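You operate a simulated robot arm through the tools that you are given. There is no shell and no other tool.

The job below is to be done with a simulated robot arm. You get a single attempt, and the scene is never put back.

Task
Machine 3 is losing air: find the loose fitting, close it and bring the gauge back to 6 bar.
Fine: it is the blue coupling or the orange hose latch: move only the loose one. Shut the red air lever, then bleed to 0 before you touch it; shut the bleed lever before the red one opens.

It is judged by the outcome, as a careful person would: the job done as asked, and still so three seconds after it is handed in. It fails if anything else is knocked over, pushed out of place, dropped, spilled or broken.

Robot
A 6-joint arm with a two-finger parallel gripper, fixed in place. Base frame: the origin is at the foot of the arm, x ahead of it, y to its left, z up; the work surface is at about z = 660. Lengths are in mm, angles in degrees, forces in N, time in s.
With the tool pointing down near the work surface it reaches from about 100 to 700 mm from the base axis. Its first joint turns from -66.0 to 66.0 degrees. Payload 2.45 kg.
The tool frame sits at the grasp point between the pads (the TCP): z along the fingers, y along the line on which they close. The tips reach 24 mm beyond it. The gripper opens to 68 mm. The fingers are 17 mm wide and 10 mm thick; the gripper's body (40 by 70 mm) begins 41 mm behind the TCP.
Orientation is told as [roll, pitch, yaw] about the base's x, y, z axes, in that order, counted from this pose: with the fingers straight down and closing along the base's y, the tool's x points along the base's -x, its y along +y and its z along -z.

Tools
- The arm moves only by the tool jog_arm. Its argument "commands" is a list of rows, each an object of numbers (a shift or turn left out is 0, a gripper value left out holds the last): "x", "y", "z": the shift along the tool's x, y, z in units of 50 mm (1.0 is 50 mm); "ax", "ay", "az": the turn, a rotation vector about the tool's x, y, z in units of 8 degrees (1.0 is 8 degrees). In form: [{"x": .., "y": .., "z": .., "ax": .., "ay": .., "az": ..}, ...]. A call has 1 to 20 rows; each row shifts and turns the commanded pose from where the row before left it, along the tool's axes as they then stand. "fingers" is the opening in per cent of the stroke, from 0 (shut) to 100 (fully open), set as the call begins (left out, the last holds). A call with a number of a shift or a turn outside -1 to 1 is refused whole. Each row takes 0.2 s and may step no farther than 50 mm and 8.6 degrees from the row before; otherwise, or with a gripper value out of range, the whole call is refused. Where a pose cannot be reached the arm comes as near as it can. A force on the tool above 40 N (or 10 N above the force at the start of the call, whichever is more), or a blocked arm, ends the call early, and 0.2 s more pass. The fingers move at their own pace (about 108 mm/s each) and stop on an object; they squeeze with about 33 N. The grip force told is the motor's: it shows also when the fingers shut on nothing. Time passes only in rows, and 0.2 s behind the last, so rows that do not move let the fingers close. The reply holds the time, the measured pose of the TCP, the force on the tool along the base axes, the opening and the grip force, in the units named above and with some noise, with the torque about the TCP (base axes, N m) and any sound that the robot's microphone picked up.
- Cameras (640 x 400 px; columns grow to the right, rows downward): "scene" is fixed at [139.7, 394.3, 1472.1]; the picture's right is [-0.94, -0.35, 0.00], its down [-0.17, 0.47, -0.87] and it looks along [0.30, -0.81, -0.50] (base axes); focal length 247 px, centre (320, 200). "wrist" rides on the gripper at [84, 11, -75] in the tool frame; the picture's right is [-0.13, 0.99, 0.00], its down [-0.60, -0.08, -0.79] and it looks along [-0.79, -0.10, 0.61] (tool axes); focal length 251 px, centre (320, 200). There is no depth. A picture from a camera that has moved, and an enlarged one, comes with that camera's place and axes in the base frame and with its lens.
- camera(camera): a new picture of that camera. The clock stands still meanwhile.
- inspect(camera, box): a new picture of the part [left, top, right, bottom] of that camera's present view, enlarged. The clock stands still meanwhile.
- sign_off(): hands the job in; it is judged then, once.

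Nothing tells you positions but the pictures and the camera data. Unless the task says otherwise, let go and move clear before handing in.

The tools are called after ">>>" by a JSON object that holds its "method" and its "body". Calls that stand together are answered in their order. jog_arm: Moves the arm, as the interface text tells. Its arguments: {"type":"object","properties":{"commands":{"type":"array"},"fingers":{"type":"number"}},"required":["commands"]} The other tools are called the same way: camera (camera) takes a picture; inspect (camera, box) takes an enlarged picture of a part of a camera's view; sign_off () hands the job in.

At the start:

```text
time_s: 0.0
tool_pos: [384.7, -227.2, 1395.6]
orientation: [0.0, -0.1, 0.0]
force: [-1.2, 0.1, 0.8]
torque: [0.03, 0.02, 0.01]
opening: 68.1
gripper_force: 0.1
```

scene: 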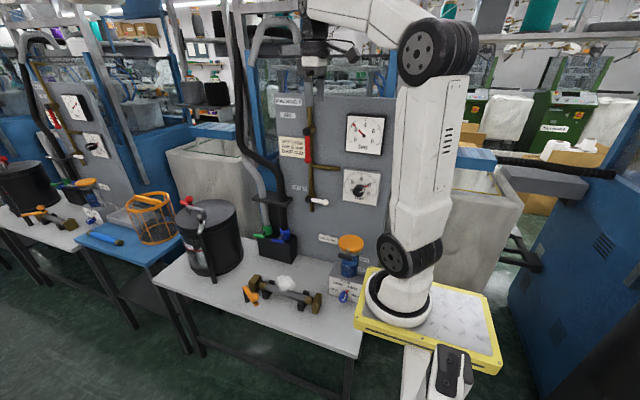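
wrist: 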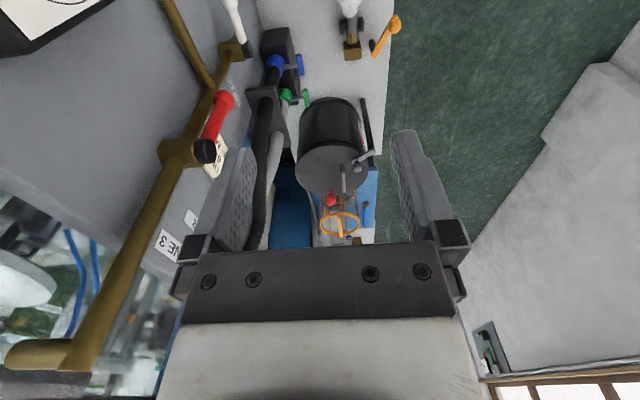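

I see a panel with two gauges, a red air lever on a brass pipe, a white-ended lever below it (perhaps the bleed), a bench with a blue coupling and an orange hose latch. I'll look at enlarged views before moving.

>>> {"method": "inspect", "body": {"camera": "scene", "box": [260, 80, 400, 220]}}

>>> {"method": "inspect", "body": {"camera": "scene", "box": [230, 190, 390, 330]}}

>>> {"method": "inspect", "body": {"camera": "wrist", "box": [150, 0, 420, 240]}}

>>> {"method": "inspect", "body": {"camera": "scene", "box": [20, 40, 220, 260]}}

```text
2.86 times, centred on (330, 150) of scene
camera zoom: at [139.7, 394.3, 1472.1], right [-0.94, -0.35, 0.0], down [-0.17, 0.47, -0.87], along [0.3, -0.81, -0.5], focal length 706 px, centre (291, 343)
```

zoom: 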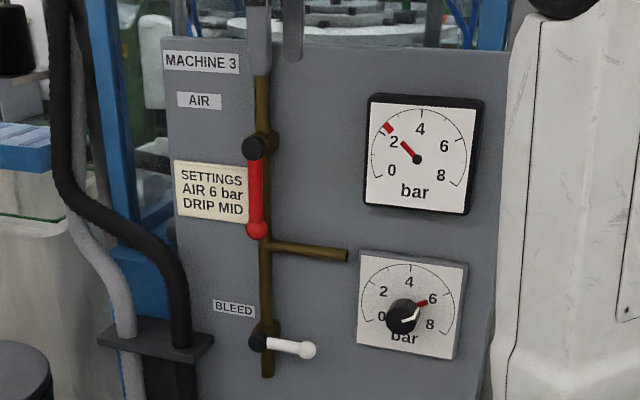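

```text
2.86 times, centred on (310, 260) of scene
camera zoom: at [139.7, 394.3, 1472.1], right [-0.94, -0.35, 0.0], down [-0.17, 0.47, -0.87], along [0.3, -0.81, -0.5], focal length 706 px, centre (349, 29)
```

zoom: 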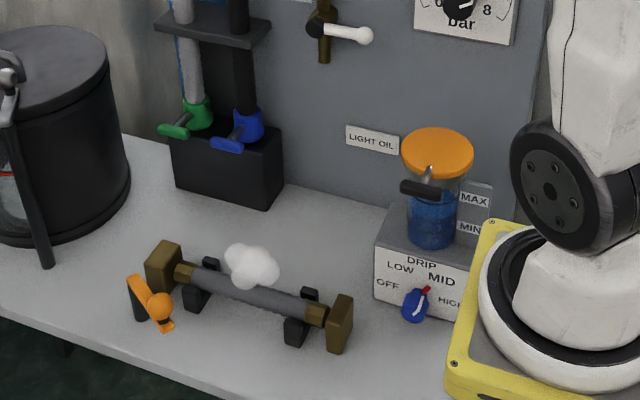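

```text
1.67 times, centred on (285, 120) of wrist
camera zoom: at [301.1, -216.8, 1469.6], right [0.13, 0.99, 0.0], down [0.6, -0.08, 0.79], along [0.79, -0.1, -0.61], focal length 419 px, centre (378, 333)
```

zoom: 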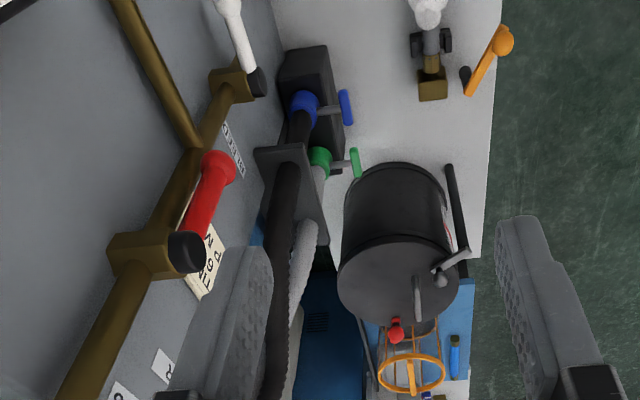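

```text
1.82 times, centred on (120, 150) of scene
camera zoom: at [139.7, 394.3, 1472.1], right [-0.94, -0.35, 0.0], down [-0.17, 0.47, -0.87], along [0.3, -0.81, -0.5], focal length 449 px, centre (684, 291)
```

zoom: 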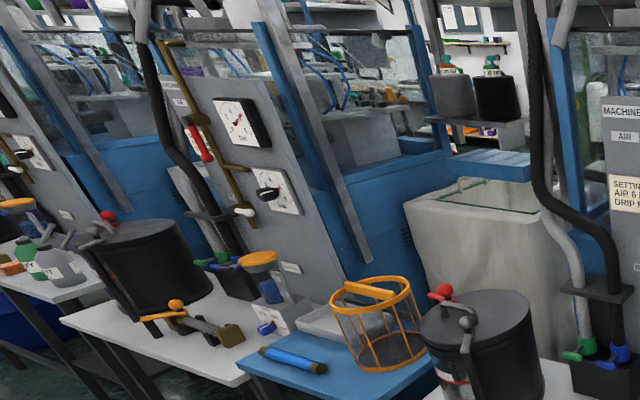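

I see the upper gauge around 2.5 bar, the red lever on the vertical pipe, the white bleed lever below it, and the couplings and latch on the bench. I'll zoom in more to tell which fitting is loose.

>>> {"method": "inspect", "body": {"camera": "scene", "box": [255, 240, 335, 320]}}

>>> {"method": "inspect", "body": {"camera": "scene", "box": [245, 190, 315, 270]}}

>>> {"method": "inspect", "body": {"camera": "scene", "box": [335, 105, 395, 205]}}

>>> {"method": "inspect", "body": {"camera": "scene", "box": [20, 160, 130, 250]}}

>>> {"method": "inspect", "body": {"camera": "wrist", "box": [250, 0, 420, 120]}}

>>> {"method": "inspect", "body": {"camera": "scene", "box": [290, 90, 340, 220]}}

```text
5.00 times, centred on (295, 280) of scene
camera zoom: at [139.7, 394.3, 1472.1], right [-0.94, -0.35, 0.0], down [-0.17, 0.47, -0.87], along [0.3, -0.81, -0.5], focal length 1235 px, centre (445, -200)
```

zoom: 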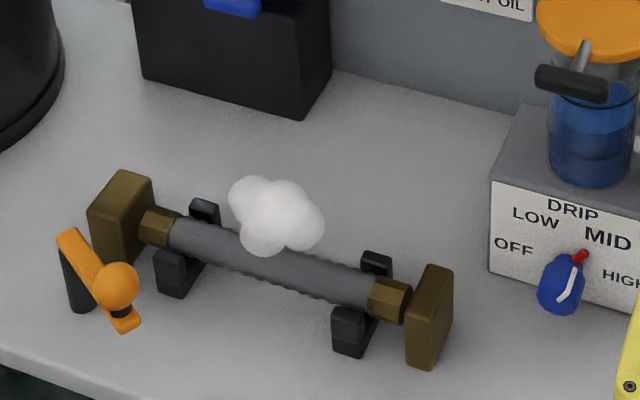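

```text
5.00 times, centred on (280, 230) of scene
camera zoom: at [139.7, 394.3, 1472.1], right [-0.94, -0.35, 0.0], down [-0.17, 0.47, -0.87], along [0.3, -0.81, -0.5], focal length 1235 px, centre (520, 50)
```

zoom: 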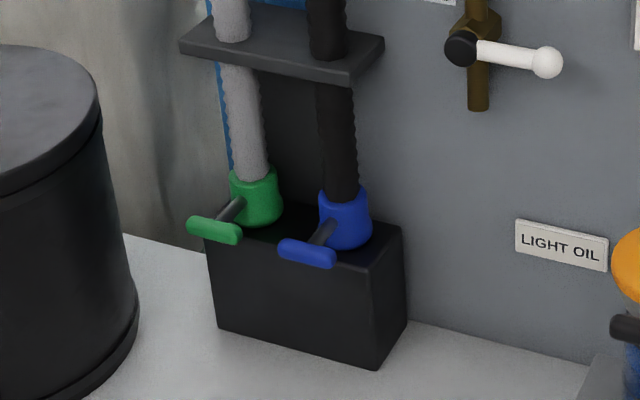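

```text
4.00 times, centred on (365, 155) of scene
camera zoom: at [139.7, 394.3, 1472.1], right [-0.94, -0.35, 0.0], down [-0.17, 0.47, -0.87], along [0.3, -0.81, -0.5], focal length 988 px, centre (140, 380)
```

zoom: 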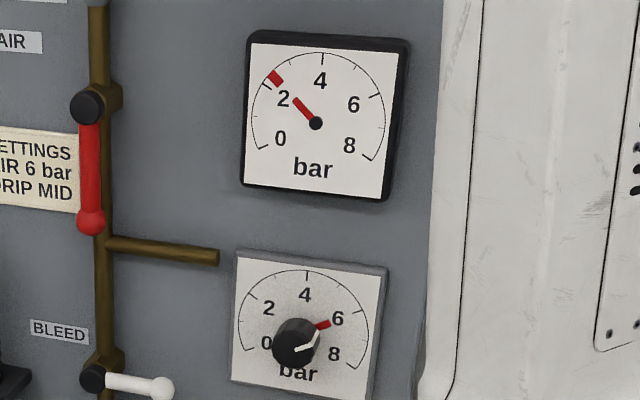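

```text
4.44 times, centred on (75, 205) of scene
camera zoom: at [139.7, 394.3, 1472.1], right [-0.94, -0.35, 0.0], down [-0.17, 0.47, -0.87], along [0.3, -0.81, -0.5], focal length 1098 px, centre (1409, 178)
```

zoom: 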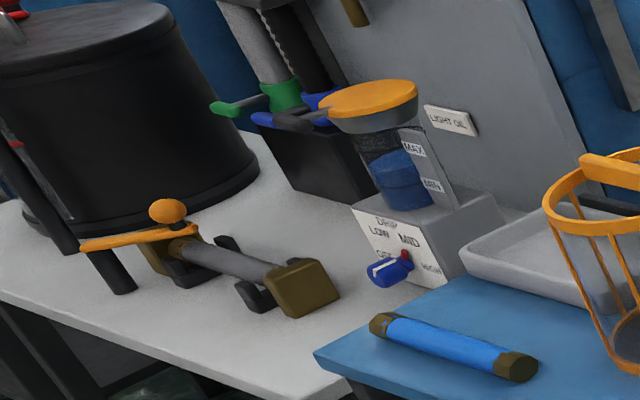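

```text
3.33 times, centred on (335, 60) of wrist
camera zoom: at [301.1, -216.8, 1469.6], right [0.13, 0.99, 0.0], down [0.6, -0.08, 0.79], along [0.79, -0.1, -0.61], focal length 838 px, centre (270, 667)
```

zoom: 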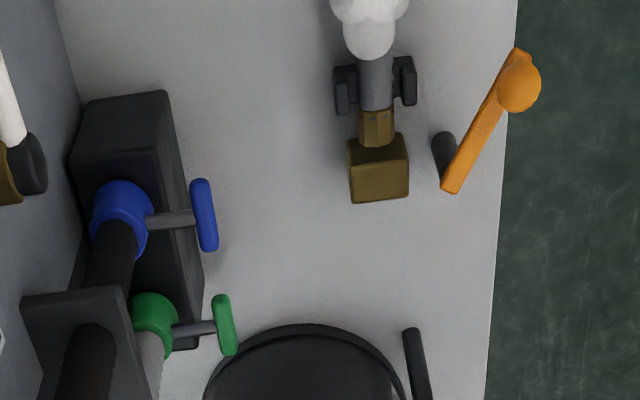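

```text
3.08 times, centred on (315, 155) of scene
camera zoom: at [139.7, 394.3, 1472.1], right [-0.94, -0.35, 0.0], down [-0.17, 0.47, -0.87], along [0.3, -0.81, -0.5], focal length 760 px, centre (335, 338)
```

zoom: 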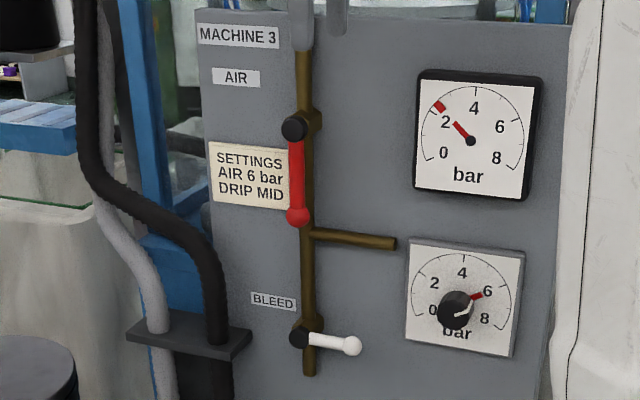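

The orange latch arm is swung away from the brass hose end (on machine 2 it lies across it) and there is a puff of air over that hose. The blue coupling looks the same as the green one, so the orange latch looks like the loose fitting. By triangulation the red lever hub is near (466,-362,1263) with its ball near (466,-362,1163), and the bleed hub is near (466,-358,1008) pointing toward -x. I'll turn the tool to point at the panel, fingers shut, from where it stands.

>>> {"method": "jog_arm", "body": {"commands": [{"ax": 1}, {"ax": 1}, {"ax": 1}, {"ax": 1}, {"ax": 1}, {"ax": 1}], "fingers": 0}}

```text
time_s: 1.4
tool_pos: [385.2, -227.2, 1396.0]
orientation: [-48.2, -0.2, 0.1]
force: [-0.1, -0.3, -0.7]
torque: [0.03, 0.01, 0.01]
opening: 0.0
gripper_force: 23.5
```

The tool is at 48° of roll with nothing touched. I'll finish the turn to about 90° and look.

>>> {"method": "jog_arm", "body": {"commands": [{"ax": 1}, {"ax": 1}, {"ax": 1}, {"ax": 1}, {"ax": 1}, {"ax": 0.22}], "fingers": 0}}

>>> {"method": "camera", "body": {"camera": "scene"}}

>>> {"method": "camera", "body": {"camera": "wrist"}}

```text
time_s: 2.8
tool_pos: [384.5, -226.7, 1395.2]
orientation: [-89.9, -0.3, 0.1]
force: [0.8, -0.1, 0.0]
torque: [-0.04, -0.02, 0.0]
opening: 0.2
gripper_force: 23.3
```

```text
taken
```

scene: 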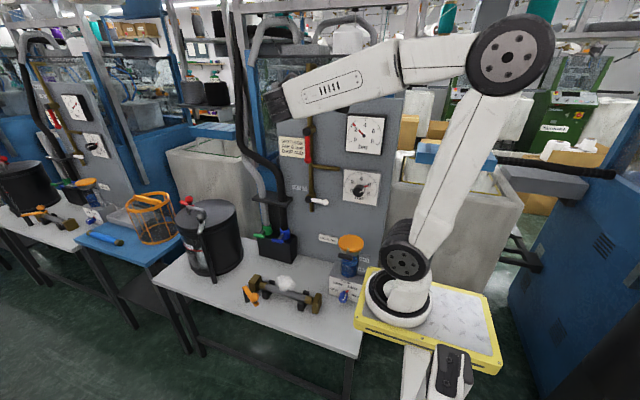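

```text
taken
camera wrist: at [301.2, -152.4, 1383.4], right [0.13, 0.0, -0.99], down [0.6, 0.79, 0.08], along [0.79, -0.61, 0.1], focal length 251 px, centre (320, 200)
```

wrist: 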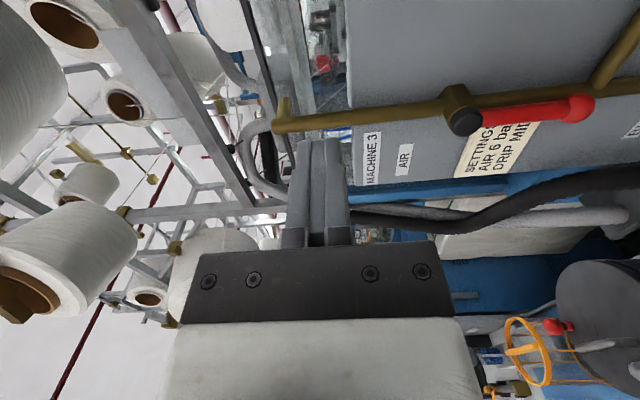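

The turn is done and clear. The wrist camera confirms the red hub near (466,-362,1263) and its ball near (465,-362,1162), with the panel near y=-400. I'll move to the +x side of the lever in front of the panel, staying short of it.

>>> {"method": "jog_arm", "body": {"commands": [{"x": -0.42, "y": 0.7, "z": 0.21}, {"x": -0.42, "y": 0.7, "z": 0.21}, {"x": -0.42, "y": 0.7, "z": 0.21}, {"x": -0.42, "y": 0.7, "z": 0.21}, {"x": -0.42, "y": 0.7, "z": 0.21}, {"x": -0.42, "y": 0.7, "z": 0.21}], "fingers": 0}}

>>> {"method": "camera", "body": {"camera": "wrist"}}

>>> {"method": "camera", "body": {"camera": "scene"}}

```text
time_s: 4.2
tool_pos: [509.5, -290.5, 1186.5]
orientation: [-89.8, -0.2, 0.0]
force: [0.1, -0.3, 0.1]
torque: [-0.02, 0.0, 0.01]
opening: 0.0
gripper_force: 23.4
```

```text
taken
camera wrist: at [427.1, -215.9, 1174.2], right [0.13, 0.0, -0.99], down [0.6, 0.79, 0.08], along [0.79, -0.61, 0.1], focal length 251 px, centre (320, 200)
```

wrist: 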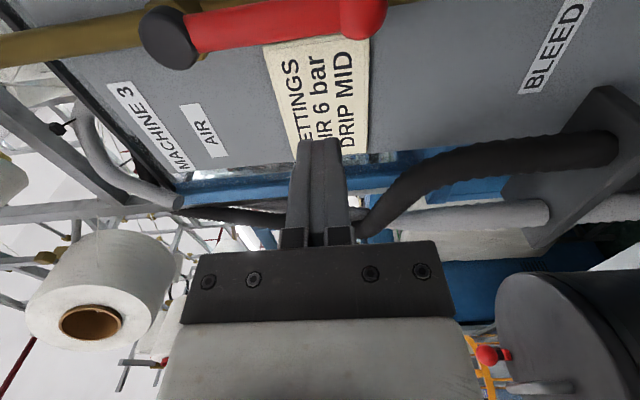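

```text
taken
```

scene: 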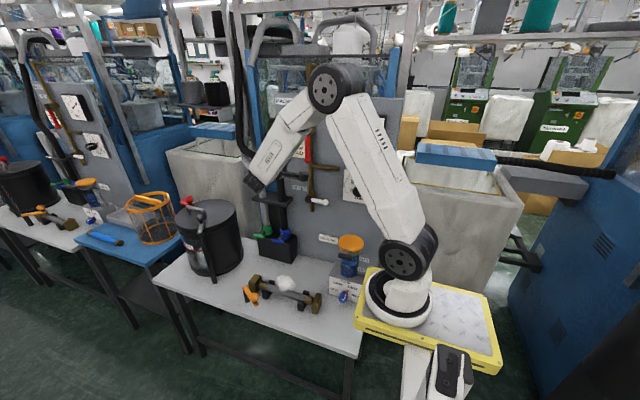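

The fingers are beside the lever on its +x side. I'll enlarge the wrist view to fix the lever's depth before moving in.

>>> {"method": "inspect", "body": {"camera": "wrist", "box": [120, 0, 440, 200]}}

>>> {"method": "inspect", "body": {"camera": "scene", "box": [240, 80, 370, 220]}}

```text
2.00 times, centred on (280, 100) of wrist
camera zoom: at [427.1, -215.9, 1174.2], right [0.13, 0.0, -0.99], down [0.6, 0.79, 0.08], along [0.79, -0.61, 0.1], focal length 503 px, centre (400, 400)
```

zoom: 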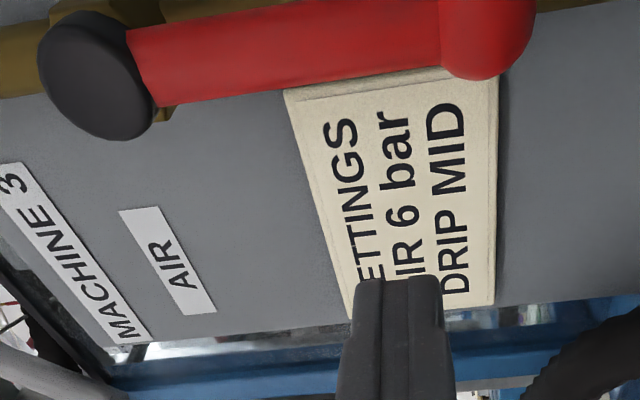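

```text
2.86 times, centred on (305, 150) of scene
camera zoom: at [139.7, 394.3, 1472.1], right [-0.94, -0.35, 0.0], down [-0.17, 0.47, -0.87], along [0.3, -0.81, -0.5], focal length 706 px, centre (363, 343)
```

zoom: 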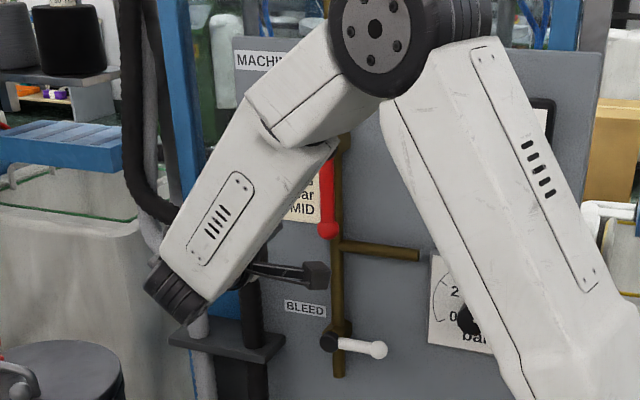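

The ball depth is consistent with y≈-360. I'll move the closed fingertips in beside the lever (tips to about y=-369) and then push gently toward -x, the side the bleed lever points to.

>>> {"method": "jog_arm", "body": {"commands": [{"z": 0.5}, {"z": 0.59}, {}, {"x": 0.25}, {"x": 0.2}, {"x": 0.15}, {"x": 0.15}], "fingers": 0}}

>>> {"method": "camera", "body": {"camera": "wrist"}}

```text
time_s: 5.7
tool_pos: [486.0, -340.5, 1185.0]
orientation: [-89.8, -0.3, 1.7]
force: [9.3, 2.4, -0.9]
torque: [0.16, 0.04, 0.24]
opening: 0.3
gripper_force: 23.9
stopped in row 7: the force on the tool passed its limit at 47 N (the readings are from after the stop); the commanded pose is now the measured one
```

```text
taken
camera wrist: at [400.5, -268.8, 1174.2], right [0.13, 0.01, -0.99], down [0.58, 0.81, 0.08], along [0.8, -0.59, 0.1], focal length 251 px, centre (320, 200)
```

wrist: 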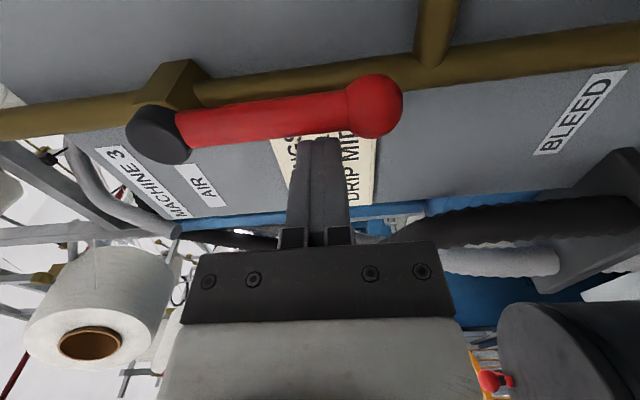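

The lever did not move toward -x: it blocked at 47 N and the picture shows it still hanging straight down, so it must swing the other way. I'll back off, go around the front of the lever and try from the -x side toward +x.

>>> {"method": "jog_arm", "body": {"commands": [{"x": -0.4, "ay": 0.21}, {"z": -0.7}, {"z": -0.7}, {"x": 0.8}, {"x": 0.8}, {"x": 0.0}], "fingers": 0}}

>>> {"method": "camera", "body": {"camera": "wrist"}}

```text
time_s: 7.1
tool_pos: [423.8, -271.9, 1185.6]
orientation: [-89.6, -0.2, -0.3]
force: [0.3, 0.7, 0.6]
torque: [0.0, 0.01, -0.02]
opening: 0.1
gripper_force: 23.6
```

```text
taken
camera wrist: at [340.1, -196.1, 1173.9], right [0.13, 0.0, -0.99], down [0.61, 0.79, 0.08], along [0.78, -0.61, 0.1], focal length 251 px, centre (320, 200)
```

wrist: 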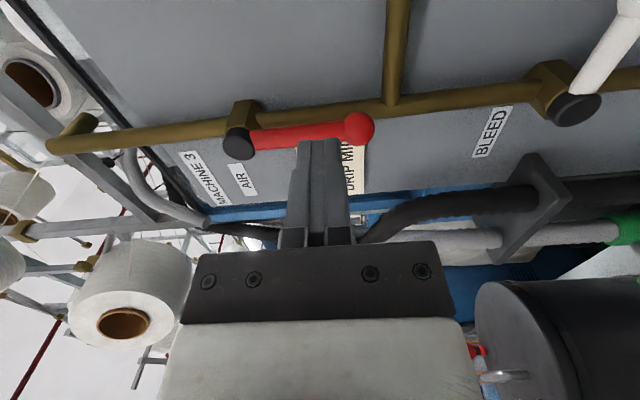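

I'm now on the -x side of the lever with the path clear. I'll move in and push gently toward +x.

>>> {"method": "jog_arm", "body": {"commands": [{"z": 0.7}, {"z": 0.74}, {}, {"x": -0.3}, {"x": -0.15}, {"x": -0.15}, {"x": -0.15}, {"x": -0.15}], "fingers": 0}}

>>> {"method": "camera", "body": {"camera": "wrist"}}

```text
time_s: 8.9
tool_pos: [469.0, -344.2, 1185.1]
orientation: [-89.8, -0.3, -0.3]
force: [-0.6, -0.7, 1.0]
torque: [-0.03, -0.03, -0.03]
opening: 0.1
gripper_force: 23.5
```

```text
taken
camera wrist: at [386.4, -269.0, 1173.9], right [0.13, 0.0, -0.99], down [0.61, 0.79, 0.08], along [0.78, -0.61, 0.1], focal length 251 px, centre (320, 200)
```

wrist: 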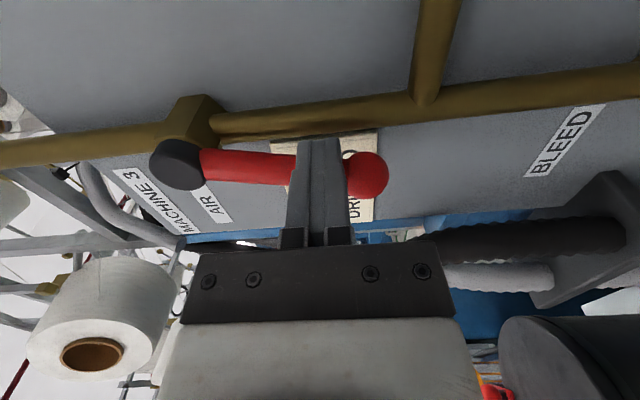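

The red lever is swinging freely toward +x. I'll follow its arc around to the horizontal.

>>> {"method": "jog_arm", "body": {"commands": [{"x": -0.2, "y": -0.02}, {"x": -0.2, "y": -0.06}, {"x": -0.18, "y": -0.08}, {"x": -0.18, "y": -0.1}, {"x": -0.16, "y": -0.12}, {"x": -0.15, "y": -0.14}, {"x": -0.12, "y": -0.16}, {"x": -0.11, "y": -0.16}, {"x": -0.08, "y": -0.18}], "fingers": 0}}

>>> {"method": "camera", "body": {"camera": "wrist"}}

>>> {"method": "camera", "body": {"camera": "scene"}}

```text
time_s: 10.9
tool_pos: [540.2, -343.0, 1236.1]
orientation: [-89.9, -0.2, -0.2]
force: [-0.2, -0.7, 0.6]
torque: [0.02, -0.01, -0.01]
opening: 0.2
gripper_force: 23.5
```

```text
taken
camera wrist: at [456.1, -267.8, 1225.4], right [0.13, 0.0, -0.99], down [0.61, 0.79, 0.08], along [0.78, -0.61, 0.1], focal length 251 px, centre (320, 200)
```

wrist: 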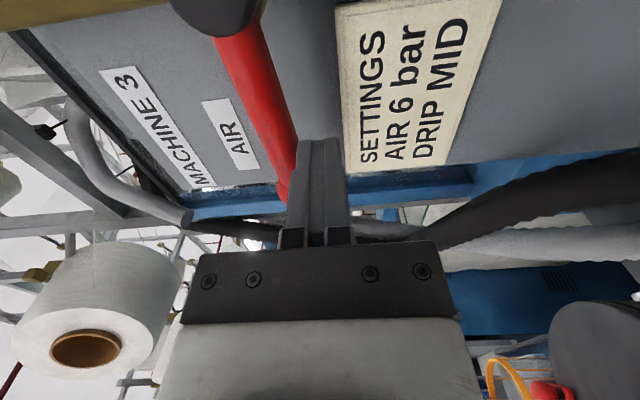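

```text
taken
```

scene: 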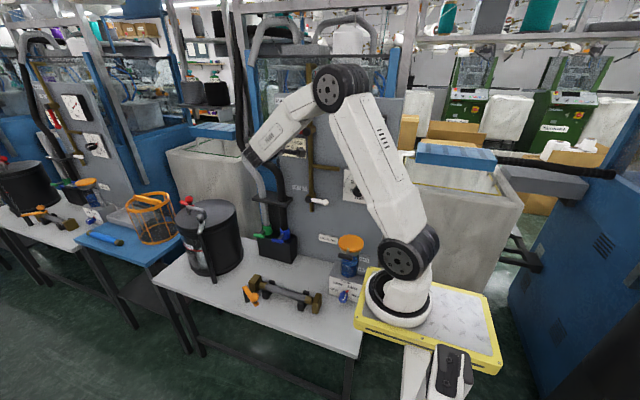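

The lever is nearly horizontal. I'll push up gently until it meets its stop.

>>> {"method": "jog_arm", "body": {"commands": [{"y": -0.08}, {"y": -0.08}, {"y": -0.06}, {"y": -0.06}, {"y": -0.06}], "fingers": 0}}

>>> {"method": "camera", "body": {"camera": "wrist"}}

>>> {"method": "inspect", "body": {"camera": "scene", "box": [255, 240, 335, 320]}}

```text
time_s: 12.1
tool_pos: [538.3, -342.9, 1241.7]
orientation: [-88.8, 0.6, -0.2]
force: [1.4, -0.1, -5.4]
torque: [0.16, -0.01, 0.01]
opening: 0.0
gripper_force: 23.4
stopped in row 5: the force on the tool passed its limit at 41 N (the readings are from after the stop); the commanded pose is now the measured one
```

```text
taken
camera wrist: at [454.9, -267.8, 1233.4], right [0.12, 0.02, -0.99], down [0.61, 0.79, 0.09], along [0.78, -0.61, 0.08], focal length 251 px, centre (320, 200)
```

wrist: 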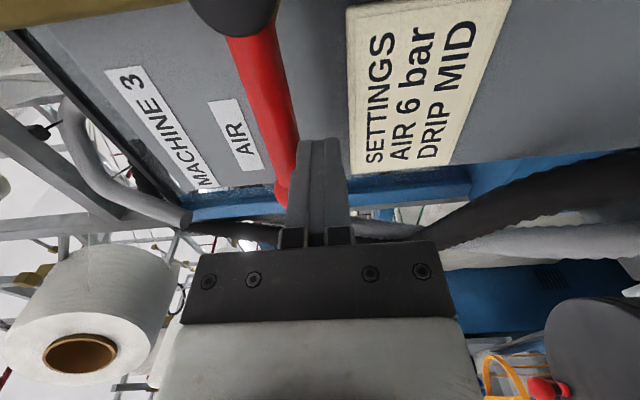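

```text
5.00 times, centred on (295, 280) of scene
camera zoom: at [139.9, 394.2, 1472.1], right [-0.94, -0.35, 0.0], down [-0.17, 0.47, -0.87], along [0.3, -0.81, -0.5], focal length 1235 px, centre (445, -200)
```

zoom: 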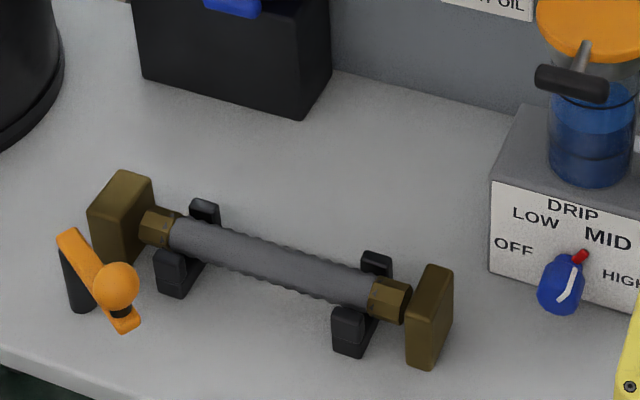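

The puff over the hose vanished as soon as the red lever was shut, which confirms the orange hose latch is the loose fitting. I'll back away from the red lever and move above the white bleed lever.

>>> {"method": "jog_arm", "body": {"commands": [{"y": 0.3, "ax": 0.14, "az": 0.1}, {"z": -0.7}, {"z": -0.6}, {"x": 0.5, "y": 0.66}, {"x": 0.5, "y": 0.66}, {"x": 0.5, "y": 0.66}, {"x": 0.5, "y": 0.66}, {"x": 0.5, "y": 0.66}, {}], "fingers": 0}}

>>> {"method": "camera", "body": {"camera": "wrist"}}

>>> {"method": "camera", "body": {"camera": "scene"}}

```text
time_s: 14.1
tool_pos: [415.3, -277.7, 1064.3]
orientation: [-90.1, -0.3, -0.2]
force: [0.1, -0.6, 0.3]
torque: [-0.02, 0.01, -0.02]
opening: 0.2
gripper_force: 23.7
```

```text
taken
camera wrist: at [330.9, -201.6, 1051.4], right [0.13, 0.0, -0.99], down [0.61, 0.79, 0.08], along [0.78, -0.61, 0.11], focal length 251 px, centre (320, 200)
```

wrist: 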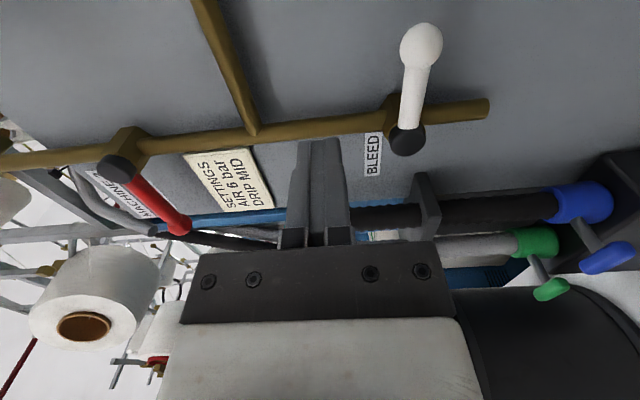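

```text
taken
```

scene: 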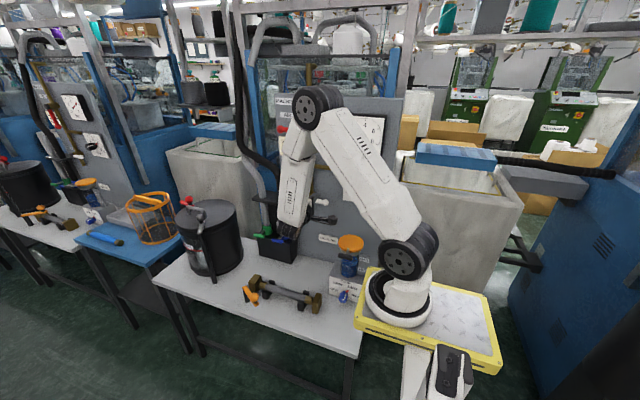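

The red lever stayed horizontal (shut). The bleed lever runs from its hub near (464,-360,1003) to its ball at x≈396. I'll bring the fingertips in above it and press down gently to test the direction.

>>> {"method": "jog_arm", "body": {"commands": [{"z": 0.65}, {"z": 0.65}, {}, {"y": 0.4}, {"y": 0.4}, {"y": 0.12}, {"y": 0.12}, {"y": 0.12}, {"y": 0.12}], "fingers": 0}}

>>> {"method": "camera", "body": {"camera": "wrist"}}

```text
time_s: 16.1
tool_pos: [414.4, -342.5, 999.4]
orientation: [-89.9, -0.3, -0.1]
force: [0.2, 0.4, 0.8]
torque: [0.0, 0.0, 0.02]
opening: 0.0
gripper_force: 24.2
```

```text
taken
camera wrist: at [330.7, -267.5, 987.4], right [0.13, 0.0, -0.99], down [0.61, 0.79, 0.08], along [0.78, -0.61, 0.11], focal length 251 px, centre (320, 200)
```

wrist: 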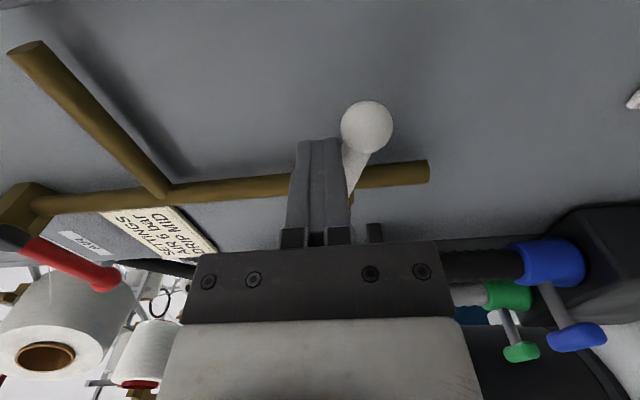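

The bleed lever is turning down. I'll follow its arc to vertical.

>>> {"method": "jog_arm", "body": {"commands": [{"x": 0.03, "y": 0.16}, {"x": -0.04, "y": 0.14}, {"x": -0.06, "y": 0.14}, {"x": -0.08, "y": 0.12}, {"x": -0.09, "y": 0.12}, {"x": -0.11, "y": 0.1}, {"x": -0.12, "y": 0.1}, {"x": -0.13, "y": 0.06}, {"x": -0.1, "y": 0.04}], "fingers": 0}}

>>> {"method": "camera", "body": {"camera": "wrist"}}

>>> {"method": "camera", "body": {"camera": "scene"}}

```text
time_s: 18.1
tool_pos: [449.0, -343.5, 949.5]
orientation: [-90.1, -0.3, -0.2]
force: [0.1, -0.6, -0.9]
torque: [-0.01, 0.03, -0.01]
opening: 0.2
gripper_force: 23.6
```

```text
taken
camera wrist: at [366.0, -268.2, 937.7], right [0.13, 0.0, -0.99], down [0.61, 0.79, 0.08], along [0.78, -0.61, 0.11], focal length 251 px, centre (320, 200)
```

wrist: 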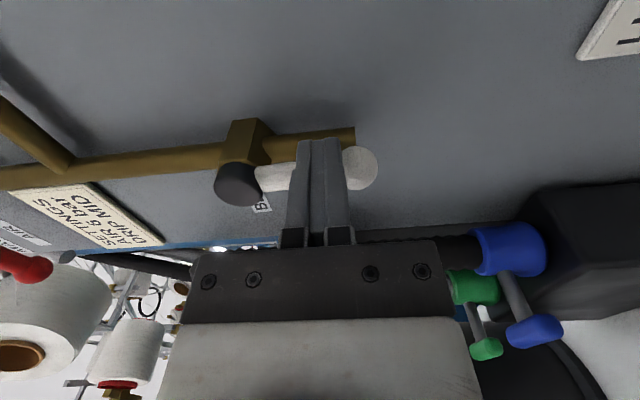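

```text
taken
```

scene: 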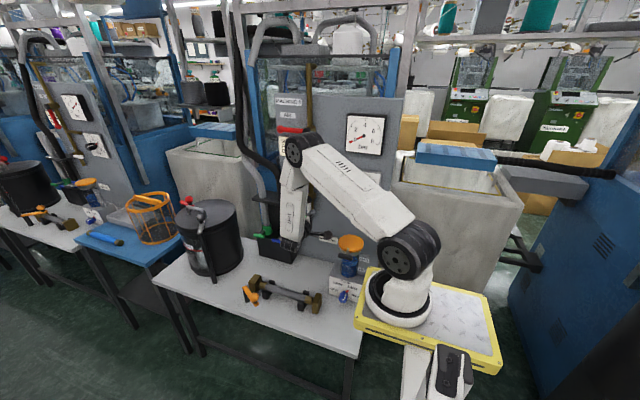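

The bleed lever is nearly straight down. I'll nudge it to its stop and read the gauge.

>>> {"method": "jog_arm", "body": {"commands": [{"x": -0.08}, {"x": -0.08}, {"x": -0.06}, {"x": -0.06}], "fingers": 0}}

>>> {"method": "inspect", "body": {"camera": "scene", "box": [270, 90, 400, 200]}}

>>> {"method": "camera", "body": {"camera": "wrist"}}

```text
time_s: 19.0
tool_pos: [453.9, -343.1, 949.3]
orientation: [-90.1, 0.1, -1.6]
force: [-9.6, 4.5, 4.6]
torque: [-0.15, -0.06, -0.22]
opening: 0.3
gripper_force: 23.4
stopped in row 4: the force on the tool passed its limit at 44 N (the readings are from after the stop); the commanded pose is now the measured one
```

```text
3.64 times, centred on (335, 145) of scene
camera zoom: at [139.4, 394.5, 1472.1], right [-0.94, -0.35, 0.0], down [-0.17, 0.47, -0.87], along [0.3, -0.81, -0.5], focal length 898 px, centre (266, 400)
```

zoom: 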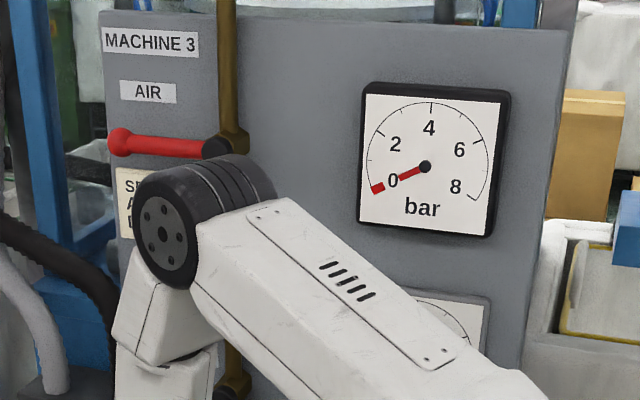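

```text
taken
camera wrist: at [372.9, -266.3, 938.0], right [0.13, 0.0, -0.99], down [0.62, 0.78, 0.08], along [0.77, -0.63, 0.1], focal length 251 px, centre (320, 200)
```

wrist: 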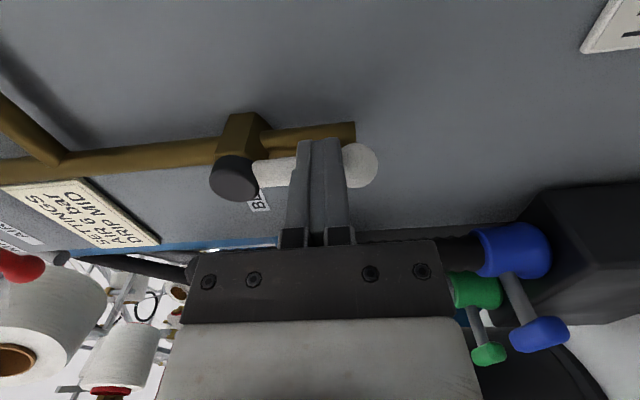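

The gauge reads 0, the red lever is shut, and the bleed is fully open against its stop. I'll back off, turn the tool to point down again and move over the bench for a close look at the orange latch.

>>> {"method": "jog_arm", "body": {"commands": [{"x": 0.3, "ay": -0.17}, {"z": -0.8}, {"z": -0.8}, {"z": -0.8}, {"ax": -1}, {"ax": -1}, {"ax": -1}, {"ax": -1}, {"ax": -1}, {"ax": -1}, {"ax": -1}, {"ax": -1}, {"ax": -1}, {"ax": -1}, {"ax": -1}, {"ax": -0.25}], "fingers": 0}}

>>> {"method": "camera", "body": {"camera": "wrist"}}

>>> {"method": "camera", "body": {"camera": "scene"}}

```text
time_s: 22.4
tool_pos: [441.8, -222.8, 948.8]
orientation: [0.1, -0.1, 0.1]
force: [-0.3, -0.1, -0.2]
torque: [0.0, 0.0, 0.01]
opening: 0.1
gripper_force: 23.7
```

```text
taken
camera wrist: at [357.7, -212.6, 1023.7], right [0.13, 0.99, 0.0], down [0.6, -0.08, 0.79], along [0.79, -0.1, -0.61], focal length 251 px, centre (320, 200)
```

wrist: 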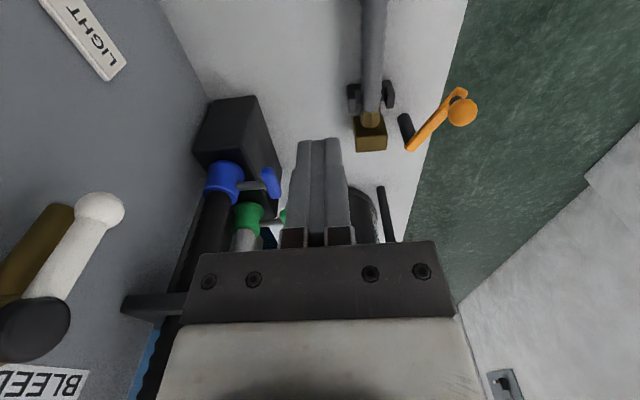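

```text
taken
```

scene: 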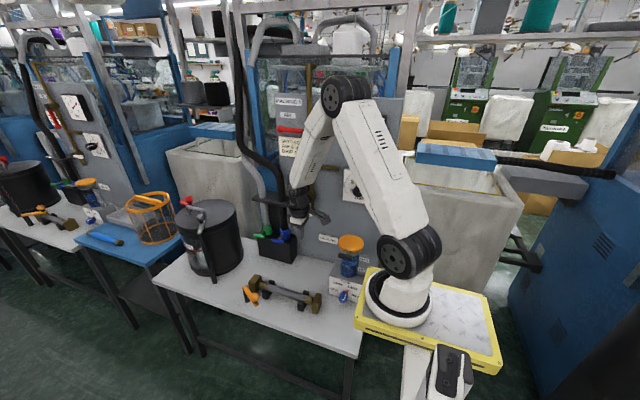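

Moving toward the bench front for a close view of the orange latch from behind and above.

>>> {"method": "jog_arm", "body": {"commands": [{"x": 0.17, "y": 0.785, "z": 0.2}, {"x": 0.17, "y": 0.785, "z": 0.2}, {"x": 0.17, "y": 0.785, "z": 0.2}, {"x": 0.17, "y": 0.785, "z": 0.2}], "fingers": 0}}

>>> {"method": "camera", "body": {"camera": "wrist"}}

>>> {"method": "inspect", "body": {"camera": "scene", "box": [15, 190, 85, 250]}}

>>> {"method": "inspect", "body": {"camera": "scene", "box": [235, 260, 285, 310]}}

```text
time_s: 23.4
tool_pos: [404.7, -66.8, 912.1]
orientation: [0.0, -0.1, 0.1]
force: [-0.5, 0.4, 0.0]
torque: [0.0, 0.01, -0.02]
opening: 0.2
gripper_force: 23.5
```

```text
taken
camera wrist: at [321.7, -56.1, 986.6], right [0.13, 0.99, 0.0], down [0.6, -0.08, 0.79], along [0.79, -0.1, -0.61], focal length 251 px, centre (320, 200)
```

wrist: 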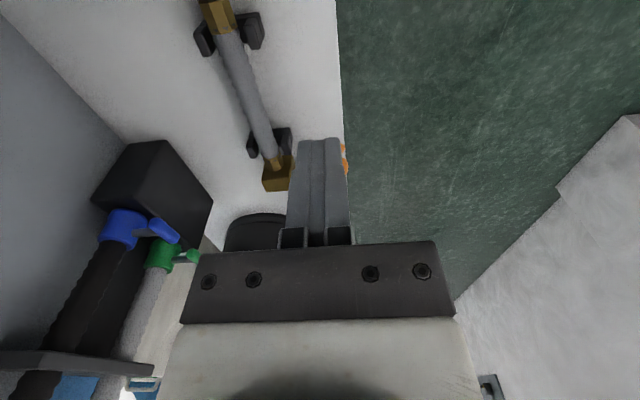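

```text
6.67 times, centred on (50, 220) of scene
camera zoom: at [139.8, 394.3, 1472.1], right [-0.94, -0.35, 0.0], down [-0.17, 0.47, -0.87], along [0.3, -0.81, -0.5], focal length 1647 px, centre (2120, 67)
```

zoom: 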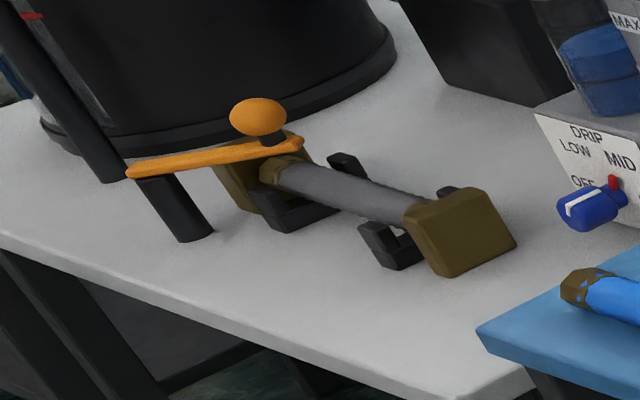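

```text
8.00 times, centred on (260, 285) of scene
camera zoom: at [139.8, 394.3, 1472.1], right [-0.94, -0.35, 0.0], down [-0.17, 0.47, -0.87], along [0.3, -0.81, -0.5], focal length 1976 px, centre (800, -480)
```

zoom: 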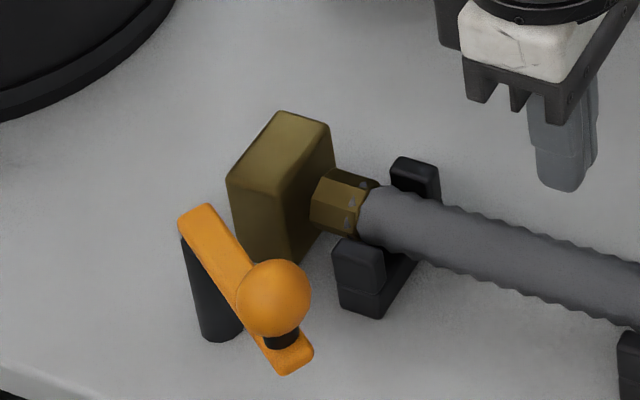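

On machine 2 the closed latch arm lies across the brass hose end toward the panel. On machine 3 it is swung about 90° away, with its post near (617,-93). I'll move to a spot where the fingers do not hide the latch and take a closer view for accurate positions.

>>> {"method": "jog_arm", "body": {"commands": [{"x": -0.64, "y": -0.35}, {"x": -0.64, "y": -0.35}, {"x": -0.64, "y": -0.35}], "fingers": 0}}

>>> {"method": "camera", "body": {"camera": "wrist"}}

>>> {"method": "inspect", "body": {"camera": "wrist", "box": [260, 30, 420, 150]}}

```text
time_s: 24.2
tool_pos: [501.3, -120.0, 908.9]
orientation: [0.0, 0.0, 0.1]
force: [-0.3, -0.8, 0.6]
torque: [0.01, 0.0, -0.02]
opening: 0.0
gripper_force: 23.2
```

```text
taken
camera wrist: at [418.3, -109.6, 983.7], right [0.13, 0.99, 0.0], down [0.6, -0.08, 0.79], along [0.79, -0.1, -0.61], focal length 251 px, centre (320, 200)
```

wrist: 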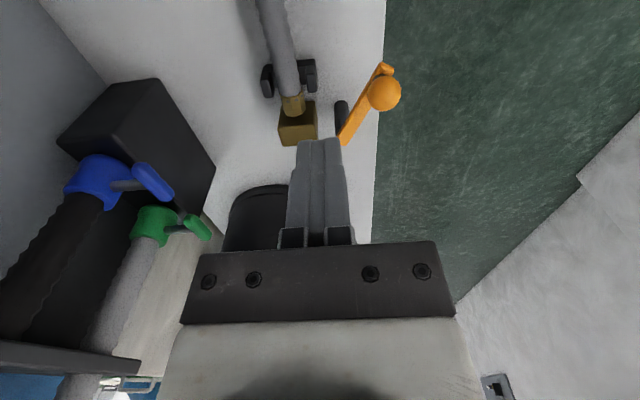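

```text
3.33 times, centred on (340, 90) of wrist
camera zoom: at [418.3, -109.6, 983.7], right [0.13, 0.99, 0.0], down [0.6, -0.08, 0.79], along [0.79, -0.1, -0.61], focal length 838 px, centre (253, 567)
```

zoom: 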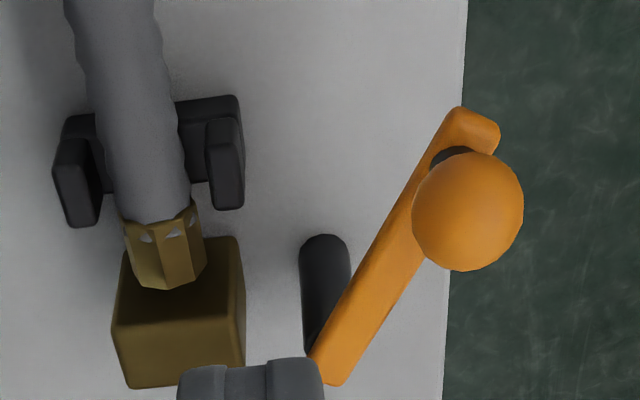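

The closer view gives the latch pivot near (625,-101), the knob near (556,-64,751) with a radius of about 16, and the bar at z≈724. The brass block spans y -138 to -190 at x≥612, with its top near z=705. I'll come down on the bench-edge side of the knob and then sweep it toward the hose.

>>> {"method": "jog_arm", "body": {"commands": [{"x": -0.507, "y": 0.65, "z": 0.1}, {"x": -0.507, "y": 0.65, "z": 0.1}, {"x": -0.507, "y": 0.65, "z": 0.1}, {"z": 0.7}, {"z": 0.7}, {"z": 0.6}], "fingers": 0}}

>>> {"method": "camera", "body": {"camera": "wrist"}}

>>> {"method": "inspect", "body": {"camera": "scene", "box": [220, 230, 320, 320]}}

```text
time_s: 25.6
tool_pos: [577.2, -20.1, 793.6]
orientation: [0.0, 0.0, 0.1]
force: [0.1, 0.6, -0.5]
torque: [-0.02, -0.01, -0.02]
opening: 0.1
gripper_force: 23.9
```

```text
taken
camera wrist: at [493.5, -10.0, 869.0], right [0.13, 0.99, 0.0], down [0.6, -0.08, 0.79], along [0.79, -0.1, -0.61], focal length 251 px, centre (320, 200)
```

wrist: 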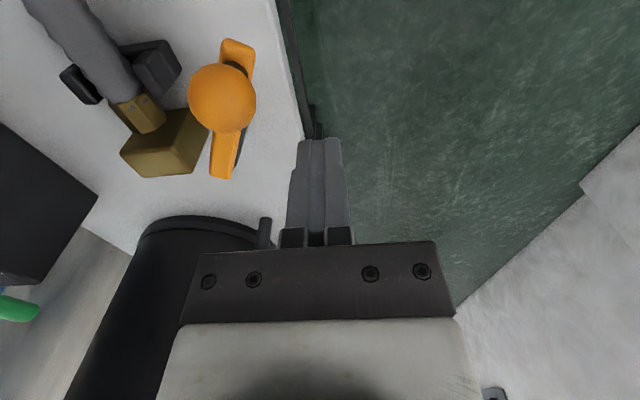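

```text
4.44 times, centred on (270, 275) of scene
camera zoom: at [139.7, 394.3, 1472.1], right [-0.94, -0.35, 0.0], down [-0.17, 0.47, -0.87], along [0.3, -0.81, -0.5], focal length 1098 px, centre (542, -133)
```

zoom: 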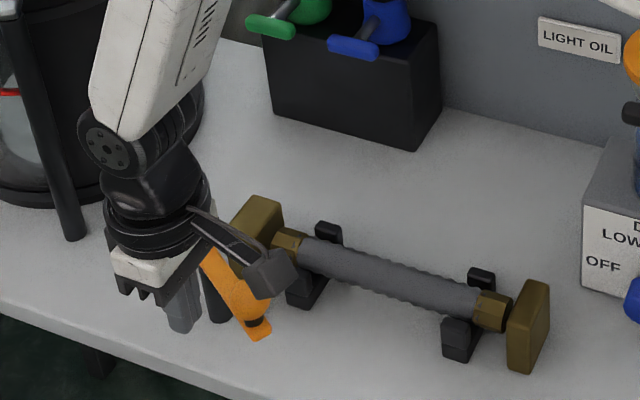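

The fingers are on the outer side of the knob with clearance. I'll lower to knob height (tips at z≈736, above the brackets and block) and sweep the first part of the arc.

>>> {"method": "jog_arm", "body": {"commands": [{"z": 0.67}, {}, {"x": 0.086, "y": -0.234}, {"x": 0.086, "y": -0.234}, {"x": 0.178, "y": -0.194}, {"x": 0.16, "y": -0.246}, {"x": 0.114, "y": -0.27}], "fingers": 0}}

>>> {"method": "camera", "body": {"camera": "wrist"}}

>>> {"method": "inspect", "body": {"camera": "scene", "box": [220, 230, 320, 320]}}

```text
time_s: 27.2
tool_pos: [548.5, -79.6, 760.0]
orientation: [0.0, 0.0, 0.1]
force: [1.4, 0.6, 0.0]
torque: [-0.03, -0.01, -0.01]
opening: 0.0
gripper_force: 23.6
```

```text
taken
camera wrist: at [464.4, -69.7, 834.9], right [0.13, 0.99, 0.0], down [0.6, -0.08, 0.79], along [0.79, -0.1, -0.61], focal length 251 px, centre (320, 200)
```

wrist: 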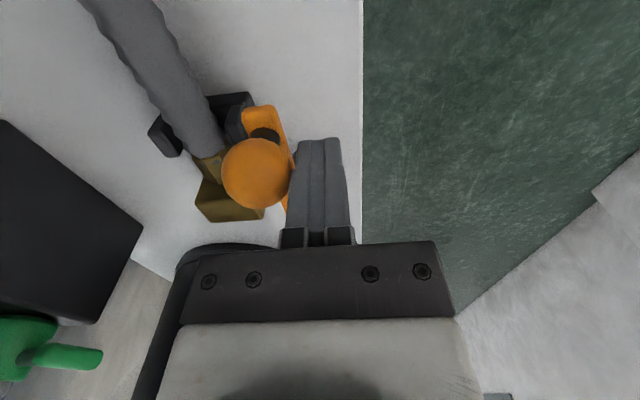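

```text
4.44 times, centred on (270, 275) of scene
camera zoom: at [139.7, 394.3, 1472.1], right [-0.94, -0.35, 0.0], down [-0.17, 0.47, -0.87], along [0.3, -0.81, -0.5], focal length 1098 px, centre (542, -133)
```

zoom: 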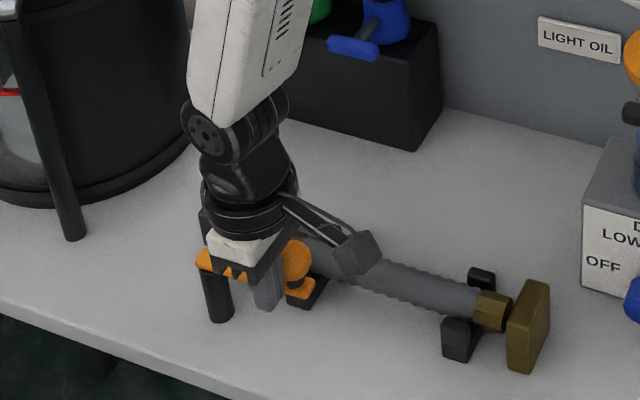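

The latch is turning with the finger, now at about 184°. I'll continue the sweep toward the hose end.

>>> {"method": "jog_arm", "body": {"commands": [{"x": 0.09, "y": -0.27}, {"x": 0.016, "y": -0.294}, {"x": -0.036, "y": -0.29}, {"x": -0.086, "y": -0.28}, {"x": -0.134, "y": -0.262}], "fingers": 0}}

>>> {"method": "camera", "body": {"camera": "wrist"}}

>>> {"method": "inspect", "body": {"camera": "scene", "box": [220, 230, 320, 320]}}

```text
time_s: 28.4
tool_pos: [548.3, -138.3, 761.3]
orientation: [0.5, 1.0, 0.6]
force: [-5.5, 14.4, 7.8]
torque: [-0.05, -0.06, 0.1]
opening: 0.0
gripper_force: 23.6
stopped in row 5: the force on the tool passed its limit at 55 N (the readings are from after the stop); the commanded pose is now the measured one
```

```text
taken
camera wrist: at [467.0, -129.1, 836.4], right [0.12, 0.99, 0.01], down [0.62, -0.08, 0.78], along [0.78, -0.09, -0.62], focal length 251 px, centre (320, 200)
```

wrist: 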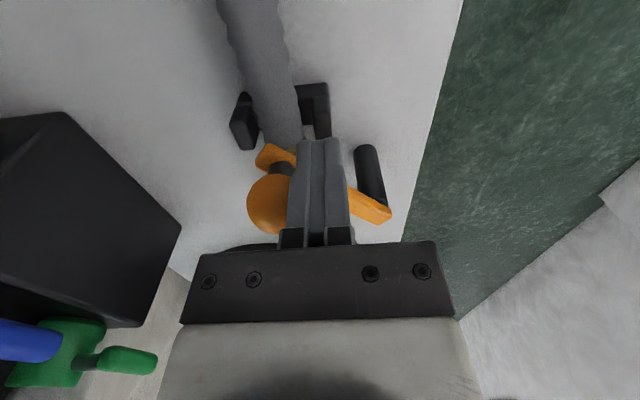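

```text
4.44 times, centred on (270, 275) of scene
camera zoom: at [139.4, 394.6, 1472.0], right [-0.94, -0.35, 0.0], down [-0.17, 0.47, -0.87], along [0.3, -0.81, -0.5], focal length 1098 px, centre (542, -133)
```

zoom: 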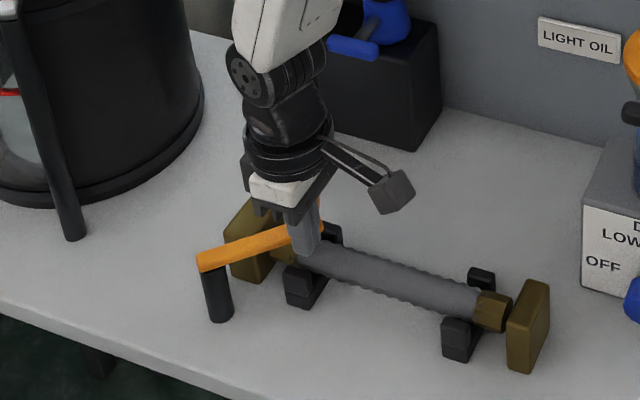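

The latch stopped firmly at about 81° from where it started, with its knob now near (575,-170) over the hose end. I'll back off, rise and check whether it is seated like machine 2's.

>>> {"method": "jog_arm", "body": {"commands": [{"x": 0.3, "y": 0.25, "ax": 0.06, "ay": 0.1, "az": 0.06}, {"x": 0.2, "y": 0.2}, {"z": -0.8}, {"z": -0.8}, {"z": -0.8, "x": 0.6}, {"x": 0.8, "z": -0.2}], "fingers": 0}}

>>> {"method": "camera", "body": {"camera": "wrist"}}

>>> {"method": "inspect", "body": {"camera": "scene", "box": [220, 230, 320, 320]}}

>>> {"method": "inspect", "body": {"camera": "scene", "box": [15, 190, 85, 250]}}

```text
time_s: 29.8
tool_pos: [459.7, -117.1, 893.4]
orientation: [-0.1, 1.5, -0.1]
force: [-1.2, 0.0, 0.3]
torque: [-0.02, -0.04, 0.03]
opening: 0.0
gripper_force: 23.7
```

```text
taken
camera wrist: at [377.6, -106.1, 969.6], right [0.13, 0.99, -0.01], down [0.62, -0.08, 0.78], along [0.77, -0.1, -0.63], focal length 251 px, centre (320, 200)
```

wrist: 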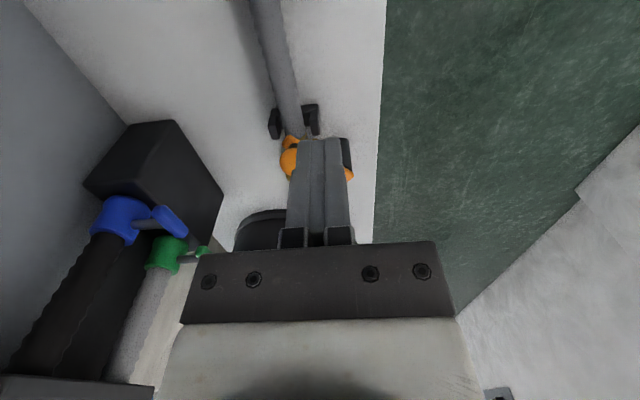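

```text
4.44 times, centred on (270, 275) of scene
camera zoom: at [139.7, 394.3, 1472.1], right [-0.94, -0.35, 0.0], down [-0.17, 0.47, -0.87], along [0.3, -0.81, -0.5], focal length 1098 px, centre (542, -133)
```

zoom: 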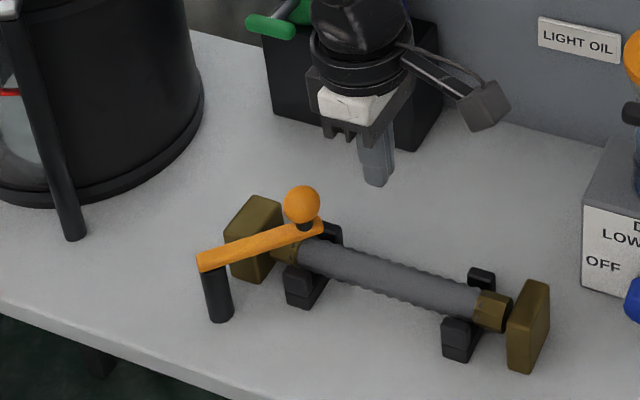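

```text
6.67 times, centred on (50, 220) of scene
camera zoom: at [139.7, 394.3, 1472.1], right [-0.94, -0.35, 0.0], down [-0.17, 0.47, -0.87], along [0.3, -0.81, -0.5], focal length 1647 px, centre (2120, 67)
```

zoom: 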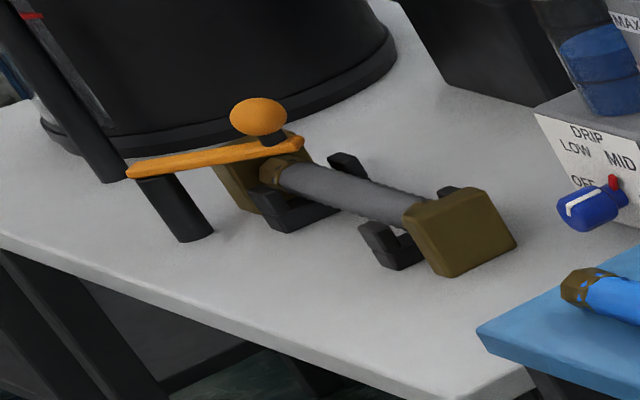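

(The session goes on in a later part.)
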